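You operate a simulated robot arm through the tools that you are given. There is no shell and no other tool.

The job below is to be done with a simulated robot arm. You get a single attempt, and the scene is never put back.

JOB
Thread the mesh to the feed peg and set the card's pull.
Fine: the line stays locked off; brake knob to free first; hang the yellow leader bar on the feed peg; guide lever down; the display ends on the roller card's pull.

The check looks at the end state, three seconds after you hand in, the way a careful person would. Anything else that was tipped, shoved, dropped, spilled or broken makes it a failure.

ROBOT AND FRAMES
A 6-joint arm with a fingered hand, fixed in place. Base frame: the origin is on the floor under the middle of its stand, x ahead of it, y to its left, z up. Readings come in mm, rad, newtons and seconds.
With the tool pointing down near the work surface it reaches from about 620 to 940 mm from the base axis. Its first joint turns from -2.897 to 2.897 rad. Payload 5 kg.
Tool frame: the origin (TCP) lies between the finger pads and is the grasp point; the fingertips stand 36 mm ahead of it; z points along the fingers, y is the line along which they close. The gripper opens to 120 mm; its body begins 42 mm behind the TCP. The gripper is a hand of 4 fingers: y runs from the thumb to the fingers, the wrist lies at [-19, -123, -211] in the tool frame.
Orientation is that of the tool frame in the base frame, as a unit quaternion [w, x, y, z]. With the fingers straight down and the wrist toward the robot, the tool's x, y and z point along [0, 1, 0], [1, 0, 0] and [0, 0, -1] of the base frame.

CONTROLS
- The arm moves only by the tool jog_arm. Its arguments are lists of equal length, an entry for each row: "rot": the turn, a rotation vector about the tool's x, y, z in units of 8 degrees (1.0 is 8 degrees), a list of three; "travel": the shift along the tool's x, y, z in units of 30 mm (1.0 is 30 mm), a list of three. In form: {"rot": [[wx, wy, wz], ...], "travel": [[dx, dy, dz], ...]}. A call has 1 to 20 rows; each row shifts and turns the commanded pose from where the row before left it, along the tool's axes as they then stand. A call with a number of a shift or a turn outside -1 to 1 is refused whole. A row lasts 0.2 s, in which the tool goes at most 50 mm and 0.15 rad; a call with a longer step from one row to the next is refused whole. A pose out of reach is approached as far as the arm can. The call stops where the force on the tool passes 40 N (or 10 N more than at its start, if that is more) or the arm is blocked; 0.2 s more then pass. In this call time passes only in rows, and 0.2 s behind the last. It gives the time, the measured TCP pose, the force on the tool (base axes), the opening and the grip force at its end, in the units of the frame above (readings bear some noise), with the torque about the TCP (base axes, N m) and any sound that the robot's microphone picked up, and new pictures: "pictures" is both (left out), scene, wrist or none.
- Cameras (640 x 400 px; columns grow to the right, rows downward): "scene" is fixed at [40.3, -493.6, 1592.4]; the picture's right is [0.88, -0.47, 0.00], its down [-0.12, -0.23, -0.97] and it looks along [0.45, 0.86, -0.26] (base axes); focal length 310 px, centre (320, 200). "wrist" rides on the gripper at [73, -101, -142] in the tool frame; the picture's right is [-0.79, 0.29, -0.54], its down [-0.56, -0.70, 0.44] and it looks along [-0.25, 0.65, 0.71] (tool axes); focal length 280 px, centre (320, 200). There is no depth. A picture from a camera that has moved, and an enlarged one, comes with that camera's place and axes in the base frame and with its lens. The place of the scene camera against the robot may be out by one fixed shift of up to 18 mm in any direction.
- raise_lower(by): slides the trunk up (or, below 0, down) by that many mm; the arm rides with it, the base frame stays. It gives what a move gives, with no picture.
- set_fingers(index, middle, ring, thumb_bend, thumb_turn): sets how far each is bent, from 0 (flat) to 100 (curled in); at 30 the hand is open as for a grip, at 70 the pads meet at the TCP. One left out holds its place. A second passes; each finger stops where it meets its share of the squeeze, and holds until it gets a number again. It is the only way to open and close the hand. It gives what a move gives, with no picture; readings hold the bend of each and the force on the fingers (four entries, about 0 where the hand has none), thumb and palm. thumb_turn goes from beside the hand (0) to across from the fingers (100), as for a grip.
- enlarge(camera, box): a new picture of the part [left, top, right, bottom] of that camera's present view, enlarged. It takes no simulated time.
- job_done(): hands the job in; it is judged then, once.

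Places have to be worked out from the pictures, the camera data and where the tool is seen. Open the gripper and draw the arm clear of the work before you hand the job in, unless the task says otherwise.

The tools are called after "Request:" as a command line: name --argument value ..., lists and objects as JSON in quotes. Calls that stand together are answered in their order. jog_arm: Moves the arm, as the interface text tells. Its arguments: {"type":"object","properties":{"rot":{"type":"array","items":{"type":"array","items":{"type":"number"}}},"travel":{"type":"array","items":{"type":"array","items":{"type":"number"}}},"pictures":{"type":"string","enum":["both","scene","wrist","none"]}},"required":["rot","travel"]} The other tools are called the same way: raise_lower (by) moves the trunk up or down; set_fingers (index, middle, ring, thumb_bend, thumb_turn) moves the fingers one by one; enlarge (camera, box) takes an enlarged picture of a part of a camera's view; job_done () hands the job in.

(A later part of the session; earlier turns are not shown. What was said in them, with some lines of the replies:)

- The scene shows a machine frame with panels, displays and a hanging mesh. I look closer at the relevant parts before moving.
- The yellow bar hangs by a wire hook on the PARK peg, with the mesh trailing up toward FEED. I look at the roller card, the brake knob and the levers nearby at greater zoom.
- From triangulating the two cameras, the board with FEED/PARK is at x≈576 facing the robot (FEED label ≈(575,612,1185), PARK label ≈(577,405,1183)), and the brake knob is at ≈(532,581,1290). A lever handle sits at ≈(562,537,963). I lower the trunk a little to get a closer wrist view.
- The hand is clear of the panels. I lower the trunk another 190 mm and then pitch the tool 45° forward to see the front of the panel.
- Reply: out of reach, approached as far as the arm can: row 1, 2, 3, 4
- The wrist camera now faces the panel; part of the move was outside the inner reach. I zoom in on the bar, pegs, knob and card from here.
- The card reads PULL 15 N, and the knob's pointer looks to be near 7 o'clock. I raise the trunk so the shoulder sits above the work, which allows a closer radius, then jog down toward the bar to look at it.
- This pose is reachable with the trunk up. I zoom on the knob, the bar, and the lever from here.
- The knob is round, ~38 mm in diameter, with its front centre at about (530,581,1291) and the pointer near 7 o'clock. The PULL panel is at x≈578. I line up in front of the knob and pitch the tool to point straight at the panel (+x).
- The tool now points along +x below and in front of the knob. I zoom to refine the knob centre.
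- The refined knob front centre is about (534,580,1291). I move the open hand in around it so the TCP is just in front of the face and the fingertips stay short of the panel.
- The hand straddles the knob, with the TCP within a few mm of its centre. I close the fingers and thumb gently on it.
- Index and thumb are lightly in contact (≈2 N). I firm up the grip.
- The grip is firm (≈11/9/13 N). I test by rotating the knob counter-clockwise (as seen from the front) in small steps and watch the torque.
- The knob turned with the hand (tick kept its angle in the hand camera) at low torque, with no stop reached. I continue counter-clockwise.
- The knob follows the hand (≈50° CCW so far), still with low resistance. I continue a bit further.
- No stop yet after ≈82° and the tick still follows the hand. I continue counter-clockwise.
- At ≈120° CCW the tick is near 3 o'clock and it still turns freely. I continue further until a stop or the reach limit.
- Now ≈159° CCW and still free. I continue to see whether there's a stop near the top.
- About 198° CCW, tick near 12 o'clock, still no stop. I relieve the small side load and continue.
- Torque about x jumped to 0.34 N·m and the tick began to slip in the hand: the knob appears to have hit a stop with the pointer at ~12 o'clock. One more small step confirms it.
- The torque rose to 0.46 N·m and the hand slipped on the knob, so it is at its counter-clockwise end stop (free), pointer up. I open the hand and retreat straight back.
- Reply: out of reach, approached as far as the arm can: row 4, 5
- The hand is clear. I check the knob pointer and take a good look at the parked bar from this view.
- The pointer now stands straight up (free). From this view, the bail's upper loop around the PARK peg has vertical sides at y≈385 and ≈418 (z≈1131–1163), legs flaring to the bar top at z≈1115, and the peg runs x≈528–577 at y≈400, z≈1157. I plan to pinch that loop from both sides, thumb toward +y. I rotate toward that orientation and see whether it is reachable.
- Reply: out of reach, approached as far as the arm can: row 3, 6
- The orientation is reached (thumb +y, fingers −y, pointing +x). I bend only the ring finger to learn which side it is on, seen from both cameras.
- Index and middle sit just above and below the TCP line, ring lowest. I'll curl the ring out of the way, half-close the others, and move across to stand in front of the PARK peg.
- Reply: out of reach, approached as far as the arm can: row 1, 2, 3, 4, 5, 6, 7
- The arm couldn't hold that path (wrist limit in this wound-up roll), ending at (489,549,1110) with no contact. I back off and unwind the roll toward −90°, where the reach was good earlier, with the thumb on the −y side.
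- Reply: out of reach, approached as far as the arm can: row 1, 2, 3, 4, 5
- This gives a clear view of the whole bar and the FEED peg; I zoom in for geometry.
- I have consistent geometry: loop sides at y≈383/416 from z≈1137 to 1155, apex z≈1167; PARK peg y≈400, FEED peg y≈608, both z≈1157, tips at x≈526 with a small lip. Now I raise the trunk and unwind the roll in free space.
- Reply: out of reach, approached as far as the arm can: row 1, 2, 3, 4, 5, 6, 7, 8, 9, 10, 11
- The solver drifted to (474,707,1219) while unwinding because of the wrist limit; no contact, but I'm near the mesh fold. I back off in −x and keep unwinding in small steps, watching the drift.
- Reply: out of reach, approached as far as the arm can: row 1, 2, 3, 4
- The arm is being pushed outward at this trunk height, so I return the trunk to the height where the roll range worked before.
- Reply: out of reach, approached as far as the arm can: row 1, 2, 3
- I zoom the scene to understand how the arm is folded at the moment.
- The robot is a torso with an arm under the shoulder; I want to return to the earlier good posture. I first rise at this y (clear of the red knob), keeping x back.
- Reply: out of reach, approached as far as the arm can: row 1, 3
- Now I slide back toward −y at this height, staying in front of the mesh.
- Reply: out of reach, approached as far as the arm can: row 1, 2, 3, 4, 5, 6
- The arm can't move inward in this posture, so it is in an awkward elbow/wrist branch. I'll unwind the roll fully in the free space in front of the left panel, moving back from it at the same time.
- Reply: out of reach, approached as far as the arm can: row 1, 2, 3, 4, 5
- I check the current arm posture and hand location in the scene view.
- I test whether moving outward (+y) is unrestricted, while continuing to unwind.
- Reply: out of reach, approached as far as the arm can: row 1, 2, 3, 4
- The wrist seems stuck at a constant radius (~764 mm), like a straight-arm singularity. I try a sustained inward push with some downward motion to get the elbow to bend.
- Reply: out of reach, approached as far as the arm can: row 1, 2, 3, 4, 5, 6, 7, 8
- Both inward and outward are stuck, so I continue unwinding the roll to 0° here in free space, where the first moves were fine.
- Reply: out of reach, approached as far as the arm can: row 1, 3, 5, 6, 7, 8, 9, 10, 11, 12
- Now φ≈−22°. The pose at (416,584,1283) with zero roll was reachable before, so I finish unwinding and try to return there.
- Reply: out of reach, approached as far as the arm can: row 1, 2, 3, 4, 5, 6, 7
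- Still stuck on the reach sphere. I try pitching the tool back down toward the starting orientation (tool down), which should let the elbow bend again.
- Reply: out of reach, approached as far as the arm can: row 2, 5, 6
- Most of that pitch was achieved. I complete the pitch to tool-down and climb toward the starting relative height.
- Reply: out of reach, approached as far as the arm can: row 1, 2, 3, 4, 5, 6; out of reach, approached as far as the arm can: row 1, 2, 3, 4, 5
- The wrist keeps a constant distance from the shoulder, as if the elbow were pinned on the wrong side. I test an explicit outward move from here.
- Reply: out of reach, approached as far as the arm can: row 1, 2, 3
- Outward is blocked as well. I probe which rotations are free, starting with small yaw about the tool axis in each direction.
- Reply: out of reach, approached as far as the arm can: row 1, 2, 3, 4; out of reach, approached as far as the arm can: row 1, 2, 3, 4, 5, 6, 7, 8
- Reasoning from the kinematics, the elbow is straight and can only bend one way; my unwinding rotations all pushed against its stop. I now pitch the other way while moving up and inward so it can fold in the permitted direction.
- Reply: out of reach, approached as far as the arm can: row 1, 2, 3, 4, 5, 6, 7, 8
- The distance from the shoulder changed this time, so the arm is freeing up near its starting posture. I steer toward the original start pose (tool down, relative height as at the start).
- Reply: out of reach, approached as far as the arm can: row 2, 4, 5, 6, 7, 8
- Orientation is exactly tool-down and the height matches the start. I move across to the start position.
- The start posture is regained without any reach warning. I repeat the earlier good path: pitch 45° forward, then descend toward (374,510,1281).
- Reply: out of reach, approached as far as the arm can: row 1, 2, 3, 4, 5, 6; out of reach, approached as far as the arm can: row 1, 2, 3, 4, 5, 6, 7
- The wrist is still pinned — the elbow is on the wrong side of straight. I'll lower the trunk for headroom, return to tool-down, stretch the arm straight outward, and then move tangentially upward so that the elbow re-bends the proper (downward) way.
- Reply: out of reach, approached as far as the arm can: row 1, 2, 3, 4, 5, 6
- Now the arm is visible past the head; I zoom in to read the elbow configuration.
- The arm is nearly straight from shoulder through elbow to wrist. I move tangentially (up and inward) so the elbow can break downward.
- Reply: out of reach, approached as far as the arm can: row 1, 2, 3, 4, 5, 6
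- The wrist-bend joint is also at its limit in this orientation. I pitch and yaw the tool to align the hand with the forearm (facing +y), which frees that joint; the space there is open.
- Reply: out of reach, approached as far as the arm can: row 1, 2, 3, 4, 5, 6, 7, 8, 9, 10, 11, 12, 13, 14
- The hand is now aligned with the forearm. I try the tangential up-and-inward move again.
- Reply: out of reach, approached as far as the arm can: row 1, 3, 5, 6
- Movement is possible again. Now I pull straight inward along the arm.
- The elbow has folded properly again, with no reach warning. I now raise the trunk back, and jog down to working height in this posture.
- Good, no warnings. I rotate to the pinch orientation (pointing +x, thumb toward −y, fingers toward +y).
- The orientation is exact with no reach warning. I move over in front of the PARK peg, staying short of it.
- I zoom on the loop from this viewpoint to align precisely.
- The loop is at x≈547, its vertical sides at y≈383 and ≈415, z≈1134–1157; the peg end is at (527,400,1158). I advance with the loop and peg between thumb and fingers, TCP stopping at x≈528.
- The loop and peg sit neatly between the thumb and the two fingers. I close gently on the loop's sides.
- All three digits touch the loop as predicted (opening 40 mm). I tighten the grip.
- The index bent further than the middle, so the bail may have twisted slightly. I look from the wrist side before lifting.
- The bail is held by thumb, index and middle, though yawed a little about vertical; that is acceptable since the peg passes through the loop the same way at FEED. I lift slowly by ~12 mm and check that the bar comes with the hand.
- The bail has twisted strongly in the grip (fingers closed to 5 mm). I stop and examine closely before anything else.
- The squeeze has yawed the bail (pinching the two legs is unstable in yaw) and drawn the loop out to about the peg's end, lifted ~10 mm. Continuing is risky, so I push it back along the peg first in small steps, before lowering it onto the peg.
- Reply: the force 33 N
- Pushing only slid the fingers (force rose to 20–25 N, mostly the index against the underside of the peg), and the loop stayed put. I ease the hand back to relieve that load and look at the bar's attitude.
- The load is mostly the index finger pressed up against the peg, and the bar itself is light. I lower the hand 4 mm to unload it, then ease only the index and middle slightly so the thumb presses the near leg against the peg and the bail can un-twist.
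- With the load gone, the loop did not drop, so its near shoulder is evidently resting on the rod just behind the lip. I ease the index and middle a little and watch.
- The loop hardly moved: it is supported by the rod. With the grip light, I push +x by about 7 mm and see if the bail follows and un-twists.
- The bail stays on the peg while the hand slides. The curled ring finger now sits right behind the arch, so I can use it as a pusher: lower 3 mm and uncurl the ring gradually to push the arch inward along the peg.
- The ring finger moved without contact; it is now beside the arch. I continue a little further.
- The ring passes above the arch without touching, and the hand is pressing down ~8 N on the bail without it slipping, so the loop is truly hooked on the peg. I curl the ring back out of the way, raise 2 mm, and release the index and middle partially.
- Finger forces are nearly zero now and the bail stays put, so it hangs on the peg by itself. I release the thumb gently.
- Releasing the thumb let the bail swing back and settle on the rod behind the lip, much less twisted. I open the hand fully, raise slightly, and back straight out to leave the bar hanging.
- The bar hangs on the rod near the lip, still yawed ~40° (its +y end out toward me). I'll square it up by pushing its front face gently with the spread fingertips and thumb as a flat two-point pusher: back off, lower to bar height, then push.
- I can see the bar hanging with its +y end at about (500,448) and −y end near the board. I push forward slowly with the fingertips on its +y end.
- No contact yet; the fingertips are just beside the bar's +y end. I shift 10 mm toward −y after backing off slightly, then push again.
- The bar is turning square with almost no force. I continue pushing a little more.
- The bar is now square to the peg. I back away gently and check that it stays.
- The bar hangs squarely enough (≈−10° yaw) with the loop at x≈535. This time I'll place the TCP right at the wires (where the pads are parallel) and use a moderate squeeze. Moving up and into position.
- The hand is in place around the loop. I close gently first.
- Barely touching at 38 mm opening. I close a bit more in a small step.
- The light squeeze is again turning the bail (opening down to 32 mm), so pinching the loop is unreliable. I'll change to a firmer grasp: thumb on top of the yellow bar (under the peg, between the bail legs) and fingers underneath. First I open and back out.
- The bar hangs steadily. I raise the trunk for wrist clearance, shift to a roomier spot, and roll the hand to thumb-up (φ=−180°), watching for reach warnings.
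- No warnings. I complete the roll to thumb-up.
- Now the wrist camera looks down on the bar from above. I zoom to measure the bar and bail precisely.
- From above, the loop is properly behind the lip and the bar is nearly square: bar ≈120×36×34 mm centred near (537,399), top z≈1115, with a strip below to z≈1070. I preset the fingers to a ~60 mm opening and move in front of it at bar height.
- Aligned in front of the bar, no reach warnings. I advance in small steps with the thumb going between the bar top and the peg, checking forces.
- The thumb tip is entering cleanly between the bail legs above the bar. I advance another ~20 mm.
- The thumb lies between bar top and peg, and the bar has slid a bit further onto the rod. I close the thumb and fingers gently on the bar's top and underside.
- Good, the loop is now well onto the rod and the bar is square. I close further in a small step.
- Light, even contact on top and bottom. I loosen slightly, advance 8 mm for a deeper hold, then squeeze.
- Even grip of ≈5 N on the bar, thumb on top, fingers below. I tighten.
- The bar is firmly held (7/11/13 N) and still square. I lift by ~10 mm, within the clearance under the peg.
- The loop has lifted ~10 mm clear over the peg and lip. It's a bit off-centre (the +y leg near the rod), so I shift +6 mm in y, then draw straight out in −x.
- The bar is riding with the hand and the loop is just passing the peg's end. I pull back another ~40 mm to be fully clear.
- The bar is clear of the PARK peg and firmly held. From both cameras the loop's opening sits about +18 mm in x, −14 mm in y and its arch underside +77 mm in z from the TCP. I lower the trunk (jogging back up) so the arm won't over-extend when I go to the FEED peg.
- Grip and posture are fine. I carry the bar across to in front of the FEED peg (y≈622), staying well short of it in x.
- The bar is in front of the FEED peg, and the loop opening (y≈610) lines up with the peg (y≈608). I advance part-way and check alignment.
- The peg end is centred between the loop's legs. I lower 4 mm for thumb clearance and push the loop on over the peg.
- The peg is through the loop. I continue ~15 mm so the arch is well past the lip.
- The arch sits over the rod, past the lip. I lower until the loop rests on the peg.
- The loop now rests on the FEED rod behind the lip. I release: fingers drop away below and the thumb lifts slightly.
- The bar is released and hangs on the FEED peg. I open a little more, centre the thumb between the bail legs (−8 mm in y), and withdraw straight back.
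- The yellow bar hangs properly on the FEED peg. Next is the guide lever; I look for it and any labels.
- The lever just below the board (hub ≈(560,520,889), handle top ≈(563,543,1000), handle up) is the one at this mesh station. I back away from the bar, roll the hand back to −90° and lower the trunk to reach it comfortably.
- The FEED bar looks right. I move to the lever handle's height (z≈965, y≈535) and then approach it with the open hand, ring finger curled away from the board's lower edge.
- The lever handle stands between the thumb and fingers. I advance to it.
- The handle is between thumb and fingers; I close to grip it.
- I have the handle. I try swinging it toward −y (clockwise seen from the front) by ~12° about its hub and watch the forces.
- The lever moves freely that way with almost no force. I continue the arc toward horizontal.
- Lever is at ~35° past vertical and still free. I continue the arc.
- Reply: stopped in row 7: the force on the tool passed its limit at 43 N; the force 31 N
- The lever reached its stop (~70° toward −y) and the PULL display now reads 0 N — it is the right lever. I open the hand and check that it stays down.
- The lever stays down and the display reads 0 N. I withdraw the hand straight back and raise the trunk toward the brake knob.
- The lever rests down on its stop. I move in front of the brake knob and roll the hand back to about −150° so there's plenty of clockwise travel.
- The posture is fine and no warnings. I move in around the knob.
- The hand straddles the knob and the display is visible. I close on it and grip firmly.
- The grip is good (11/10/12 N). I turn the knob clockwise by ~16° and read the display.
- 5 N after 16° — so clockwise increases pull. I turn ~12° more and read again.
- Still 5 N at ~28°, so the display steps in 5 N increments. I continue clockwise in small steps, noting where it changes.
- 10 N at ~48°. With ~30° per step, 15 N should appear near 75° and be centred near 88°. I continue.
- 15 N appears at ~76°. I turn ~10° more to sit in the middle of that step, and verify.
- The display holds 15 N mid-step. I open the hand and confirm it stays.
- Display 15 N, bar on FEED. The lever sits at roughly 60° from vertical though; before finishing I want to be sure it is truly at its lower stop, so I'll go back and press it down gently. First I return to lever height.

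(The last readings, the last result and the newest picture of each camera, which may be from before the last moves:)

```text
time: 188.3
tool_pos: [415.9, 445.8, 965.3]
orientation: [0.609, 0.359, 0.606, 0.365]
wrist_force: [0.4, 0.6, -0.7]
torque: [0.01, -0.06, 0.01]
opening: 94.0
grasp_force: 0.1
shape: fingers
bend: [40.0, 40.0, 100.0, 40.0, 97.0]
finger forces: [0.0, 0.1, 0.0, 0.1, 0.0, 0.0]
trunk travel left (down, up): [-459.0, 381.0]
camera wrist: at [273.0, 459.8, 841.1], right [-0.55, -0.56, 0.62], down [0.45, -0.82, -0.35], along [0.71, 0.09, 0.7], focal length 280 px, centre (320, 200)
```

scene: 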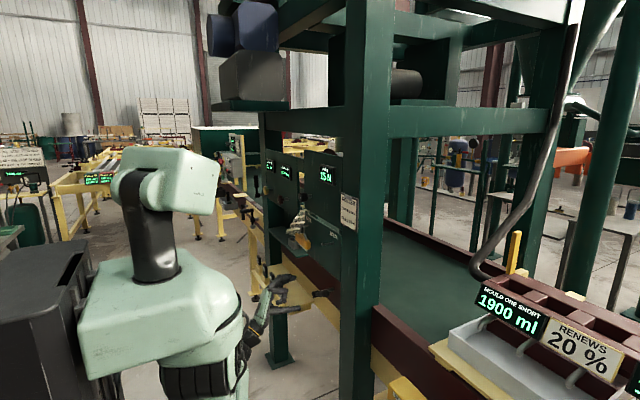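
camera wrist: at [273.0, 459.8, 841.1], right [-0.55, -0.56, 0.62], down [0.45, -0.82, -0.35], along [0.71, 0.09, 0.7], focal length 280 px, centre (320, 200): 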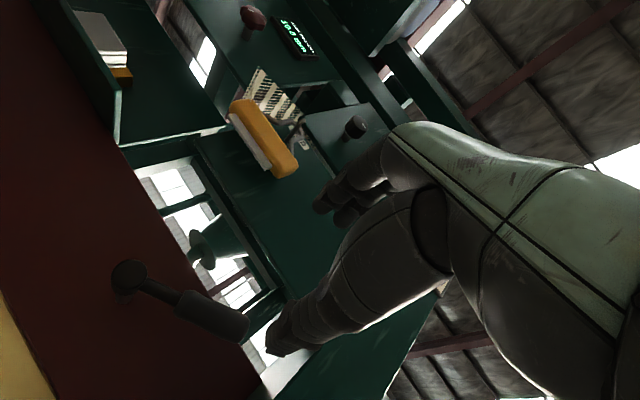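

The lever is at ~60° from vertical with the handle end near (562,424,941). I move down and forward to take hold of the handle again and test for further downward travel.

Request:
jog_arm --rot '[[0, 0, 0], [0, 0, 0], [0, 0, 0], [0, 0, 0], [0, 0, 0], [0, 0, 0]]' --travel '[[0.57, -1, 0], [0, 0, 0.9], [0, 0, 0.9], [0, 0, 0.9], [0, 0, 0.9], [0, 0, 0.85]]' --pictures "wrist"

Request:
enlarge --camera "scene" --box '[280, 250, 352, 305]'

```text
time: 189.7
tool_pos: [550.0, 446.7, 933.2]
orientation: [0.609, 0.359, 0.606, 0.365]
wrist_force: [-0.3, -0.4, 0.0]
torque: [0.01, -0.01, -0.01]
opening: 93.8
grasp_force: 0.1
shape: fingers
bend: [40.0, 40.0, 100.0, 40.0, 97.0]
finger forces: [0.1, 0.1, 0.0, 0.0, 0.0, 0.0]
trunk travel left (down, up): [-459.0, 381.0]
camera wrist: at [407.4, 460.6, 807.7], right [-0.54, -0.56, 0.62], down [0.45, -0.82, -0.35], along [0.71, 0.09, 0.7], focal length 280 px, centre (320, 200)
```

wrist: 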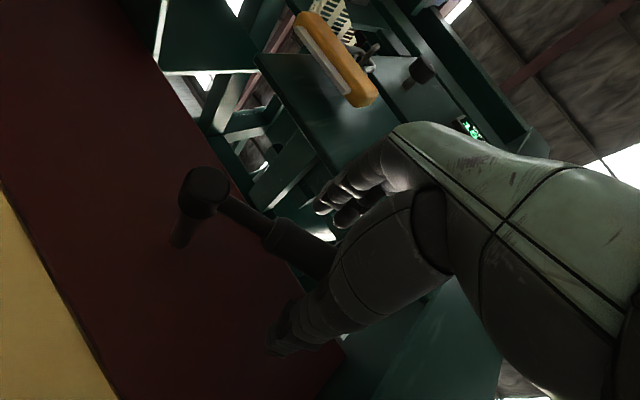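

```text
7.27 times, centred on (316, 278) of scene
camera zoom: at [40.3, -493.6, 1592.4], right [0.88, -0.47, 0.0], down [-0.12, -0.23, -0.97], along [0.45, 0.86, -0.26], focal length 2254 px, centre (349, -364)
```

zoom: 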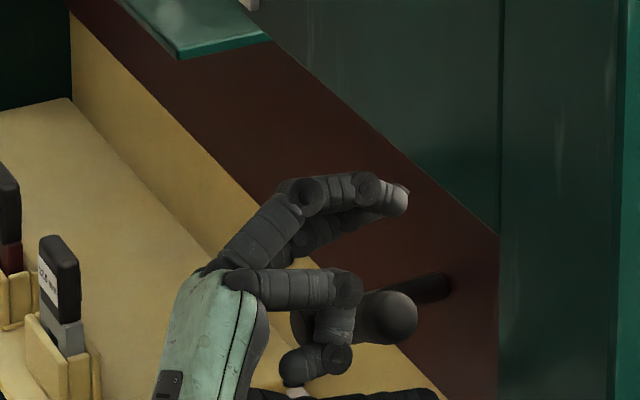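

The handle is between fingers and thumb. I close on it.

Request:
set_fingers --index 70 --middle 70 --thumb_bend 70

Request:
jog_arm --rot '[[0, 0, 0.4], [0, 0, 0.4], [0, 0, 0.4], [0, 0, 0.4]]' --travel '[[0, -0.156, 0], [0, -0.156, 0], [0, -0.156, 0], [0, -0.156, 0]]' --pictures "wrist"

Request:
enlarge --camera "scene" --box '[280, 250, 352, 305]'

```text
time: 190.7
tool_pos: [550.6, 445.6, 931.1]
orientation: [0.609, 0.359, 0.606, 0.365]
wrist_force: [1.0, -2.4, -3.5]
torque: [-0.04, 0.03, -0.04]
opening: 18.0
grasp_force: 5.9
shape: fingers
bend: [68.0, 68.0, 100.0, 65.0, 98.0]
finger forces: [2.0, 2.2, 0.0, 0.0, 7.6, 0.1]
trunk travel left (down, up): [-459.0, 381.0]
```

```text
time: 191.7
tool_pos: [547.9, 439.6, 919.1]
orientation: [0.566, 0.423, 0.56, 0.433]
wrist_force: [1.9, 20.9, 22.6]
torque: [-0.41, -0.5, 0.4]
opening: 21.1
grasp_force: 12.9
shape: fingers
bend: [60.0, 61.0, 100.0, 69.0, 98.0]
finger forces: [13.6, 11.6, 0.1, 0.0, 0.3, 0.1]
trunk travel left (down, up): [-459.0, 381.0]
camera wrist: at [405.4, 481.8, 799.3], right [-0.54, -0.69, 0.48], down [0.46, -0.72, -0.52], along [0.7, -0.06, 0.71], focal length 280 px, centre (320, 200)
```

wrist: 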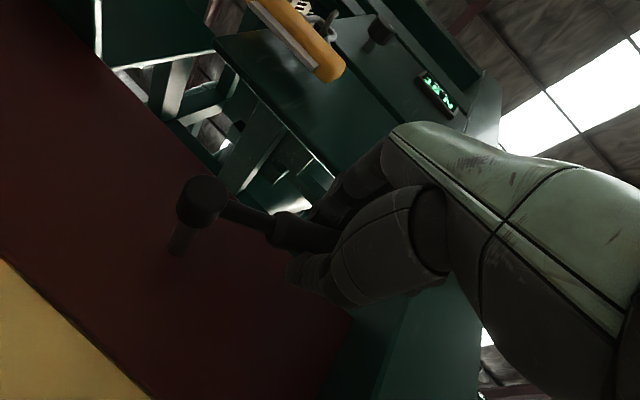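

```text
7.27 times, centred on (316, 278) of scene
camera zoom: at [40.3, -493.6, 1592.4], right [0.88, -0.47, 0.0], down [-0.12, -0.23, -0.97], along [0.45, 0.86, -0.26], focal length 2254 px, centre (349, -364)
```

zoom: 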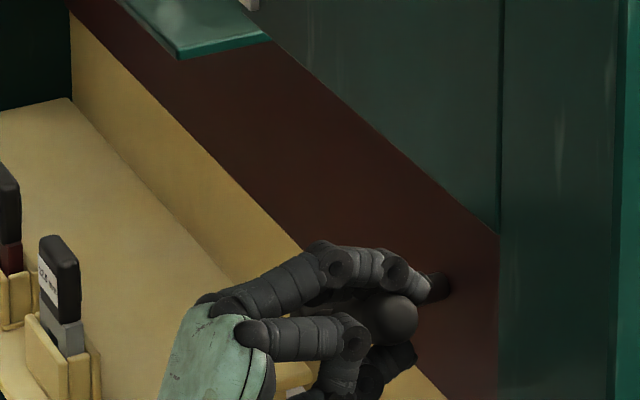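

Pressing with ~30 N produced no further motion: the lever is at its lower stop. I release and withdraw.

Request:
set_fingers --index 38 --middle 38 --thumb_bend 38

Request:
jog_arm --rot '[[0, 0, 0], [0, 0, 0], [0, 0, 0], [0, 0, 0], [0, 0, 0]]' --travel '[[0, 0, -0.5], [0, 0, -0.8], [0, 0, -0.8], [0, 0, -0.9], [0, 0, -0.9]]'

Request:
enlarge --camera "scene" --box '[280, 200, 352, 305]'

Request:
enlarge --camera "scene" --box '[270, 150, 350, 220]'

```text
time: 192.7
tool_pos: [552.4, 437.9, 914.0]
orientation: [0.564, 0.425, 0.562, 0.431]
wrist_force: [-0.2, 0.0, -0.3]
torque: [0.0, 0.01, 0.0]
opening: 99.7
grasp_force: 0.0
shape: fingers
bend: [38.0, 38.0, 100.0, 38.0, 98.0]
finger forces: [0.0, 0.0, 0.1, 0.0, 0.1, 0.1]
trunk travel left (down, up): [-459.0, 381.0]
```

```text
time: 193.9
tool_pos: [432.1, 435.9, 915.2]
orientation: [0.565, 0.424, 0.562, 0.431]
wrist_force: [0.5, 0.8, -0.5]
torque: [-0.02, 0.0, 0.0]
opening: 99.6
grasp_force: 0.1
shape: fingers
bend: [38.0, 38.0, 100.0, 38.0, 98.0]
finger forces: [0.0, 0.1, 0.0, 0.0, 0.1, 0.1]
trunk travel left (down, up): [-459.0, 381.0]
camera wrist: at [289.6, 478.7, 796.7], right [-0.54, -0.68, 0.49], down [0.45, -0.73, -0.52], along [0.71, -0.06, 0.7], focal length 280 px, centre (320, 200)
```

scene: 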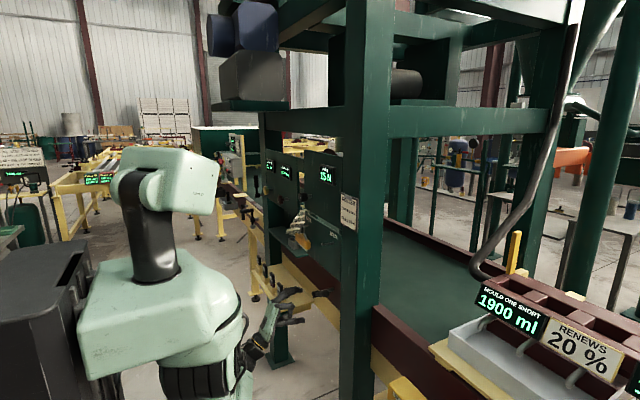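
wrist: 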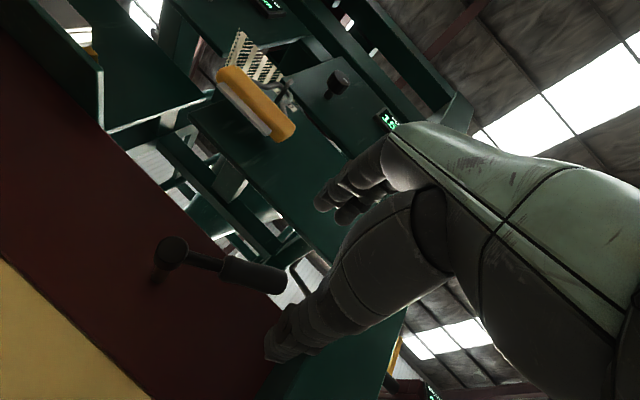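

```text
3.81 times, centred on (316, 252) of scene
camera zoom: at [40.3, -493.6, 1592.4], right [0.88, -0.47, 0.0], down [-0.12, -0.23, -0.97], along [0.45, 0.86, -0.26], focal length 1180 px, centre (335, 0)
```

zoom: 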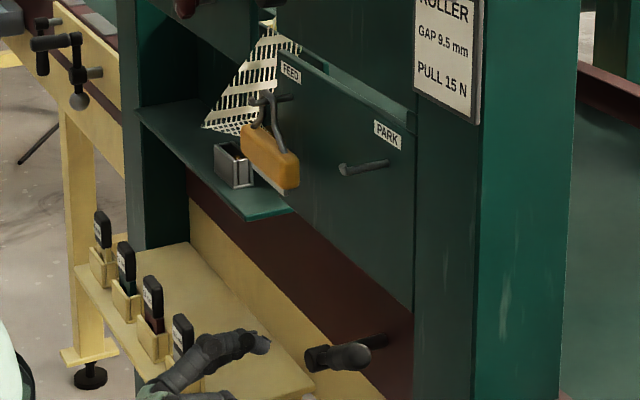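

```text
5.71 times, centred on (310, 185) of scene
camera zoom: at [40.3, -493.6, 1592.4], right [0.88, -0.47, 0.0], down [-0.12, -0.23, -0.97], along [0.45, 0.86, -0.26], focal length 1771 px, centre (377, 286)
```

zoom: 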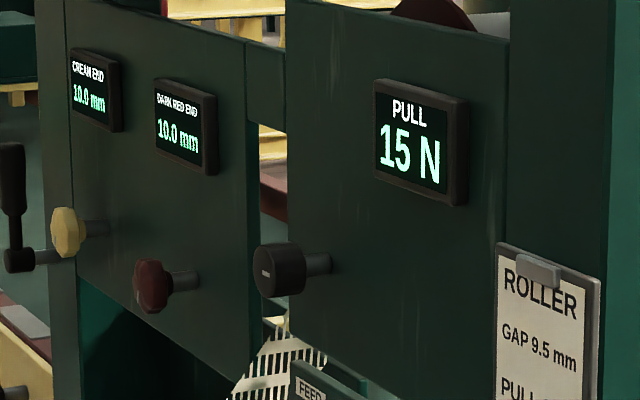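

Display 15 N, lever down, gap readings unchanged. I take a final close look at the bar on the peg and the line box.

Request:
enlarge --camera "scene" --box '[280, 205, 336, 250]'

Request:
enlarge --camera "scene" --box '[210, 125, 290, 195]'

```text
8.89 times, centred on (308, 228) of scene
camera zoom: at [40.3, -493.6, 1592.4], right [0.88, -0.47, 0.0], down [-0.12, -0.23, -0.97], along [0.45, 0.86, -0.26], focal length 2754 px, centre (427, -44)
```

zoom: 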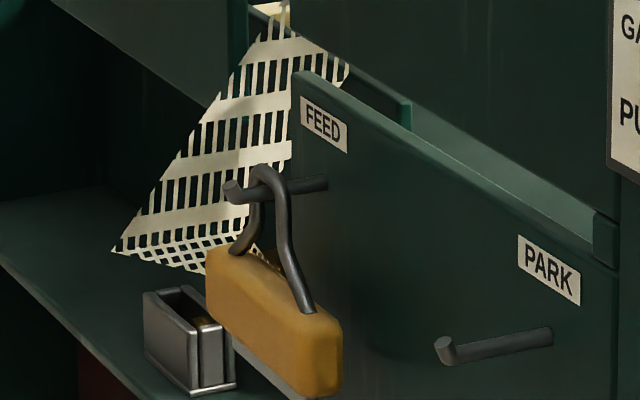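

```text
5.71 times, centred on (250, 160) of scene
camera zoom: at [40.3, -493.6, 1592.4], right [0.88, -0.47, 0.0], down [-0.12, -0.23, -0.97], along [0.45, 0.86, -0.26], focal length 1771 px, centre (720, 429)
```

zoom: 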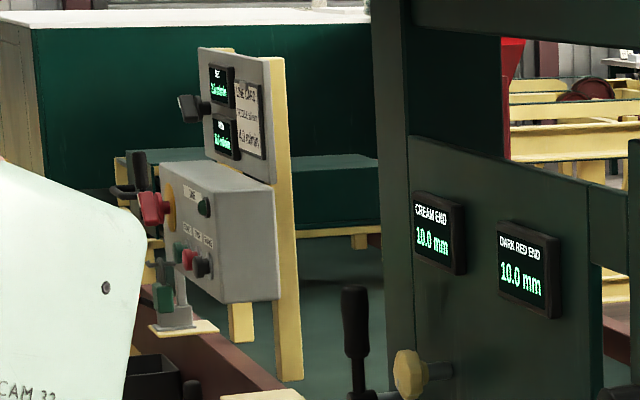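

Everything is in place and untouched elsewhere. I open the hand fully and draw back a bit more before handing in.

Request:
set_fingers --index 30 --middle 30 --ring 30 --thumb_bend 30

Request:
jog_arm --rot '[[0, 0, 0], [0, 0, 0]]' --travel '[[0, 0, -0.7], [0, 0, -0.7]]'

Request:
enlarge --camera "scene" --box '[270, 150, 350, 220]'

```text
time: 194.9
tool_pos: [433.1, 436.9, 914.5]
orientation: [0.565, 0.425, 0.561, 0.43]
wrist_force: [-0.4, -0.2, -0.4]
torque: [-0.03, 0.03, -0.06]
opening: 122.8
grasp_force: 0.1
shape: fingers
bend: [30.0, 30.0, 30.0, 30.0, 98.0]
finger forces: [0.0, 0.0, 0.1, 0.0, 0.1, 0.0]
trunk travel left (down, up): [-459.0, 381.0]
```

```text
time: 195.5
tool_pos: [391.6, 439.0, 913.7]
orientation: [0.563, 0.424, 0.563, 0.431]
wrist_force: [0.9, 0.2, -0.7]
torque: [-0.01, -0.04, -0.01]
opening: 123.3
grasp_force: 0.1
shape: fingers
bend: [30.0, 30.0, 30.0, 30.0, 98.0]
finger forces: [0.1, 0.1, 0.0, 0.0, 0.1, 0.0]
trunk travel left (down, up): [-459.0, 381.0]
camera wrist: at [247.9, 480.1, 795.8], right [-0.54, -0.68, 0.49], down [0.45, -0.73, -0.52], along [0.71, -0.06, 0.7], focal length 280 px, centre (320, 200)
```

scene: 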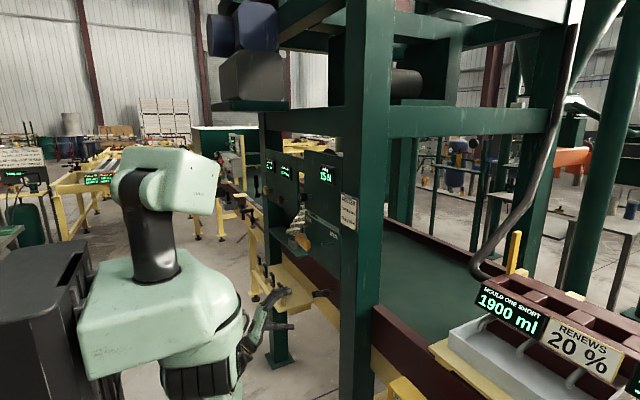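
wrist: 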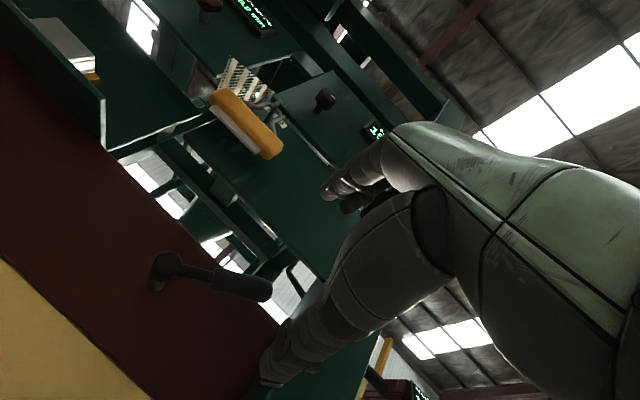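

```text
5.71 times, centred on (310, 185) of scene
camera zoom: at [40.3, -493.6, 1592.4], right [0.88, -0.47, 0.0], down [-0.12, -0.23, -0.97], along [0.45, 0.86, -0.26], focal length 1771 px, centre (377, 286)
```

zoom: 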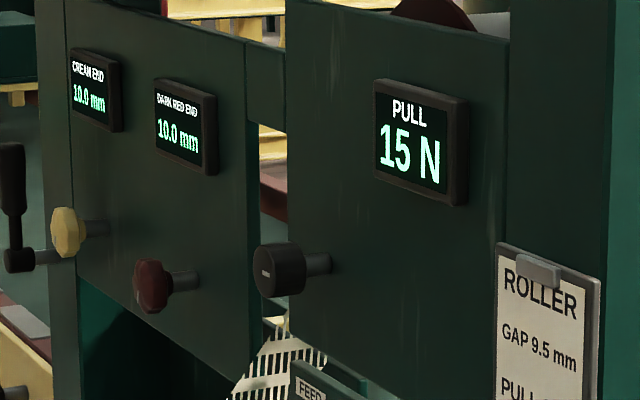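

The end state is as required: the yellow leader bar hangs on the FEED peg, the guide lever is on its lower stop, and the display holds 15 N to match the roller card. The line controls are untouched and the open hand is clear of the work. I hand the job in.

Request:
job_done

```text
The job is handed in.
```

The mesh is threaded and the pull is set. The yellow leader bar hangs on the FEED peg, the guide lever is down, and the display reads 15 N, matching the roller card. The job is handed in; I don't have the check's result.

- **Brake:** I turned the knob counter-clockwise to its stop (free) before touching the bar. After the lever was down I turned it clockwise to about the middle of the 15 N step.
- **Leader bar:** My first grip, on the bar's hanger loop, twisted it on the PARK peg. I settled it back on that peg, took it again by the yellow body, and moved it across without dropping it.
- **Guide lever:** It sits about 60° from vertical. I pressed it with roughly 30 N and it did not move further, so it is on its lower stop.
- **Rest of the line:** I did not touch the line controls, and the gap displays still read 10.0 mm. The hand was open and clear of the work when I handed in.
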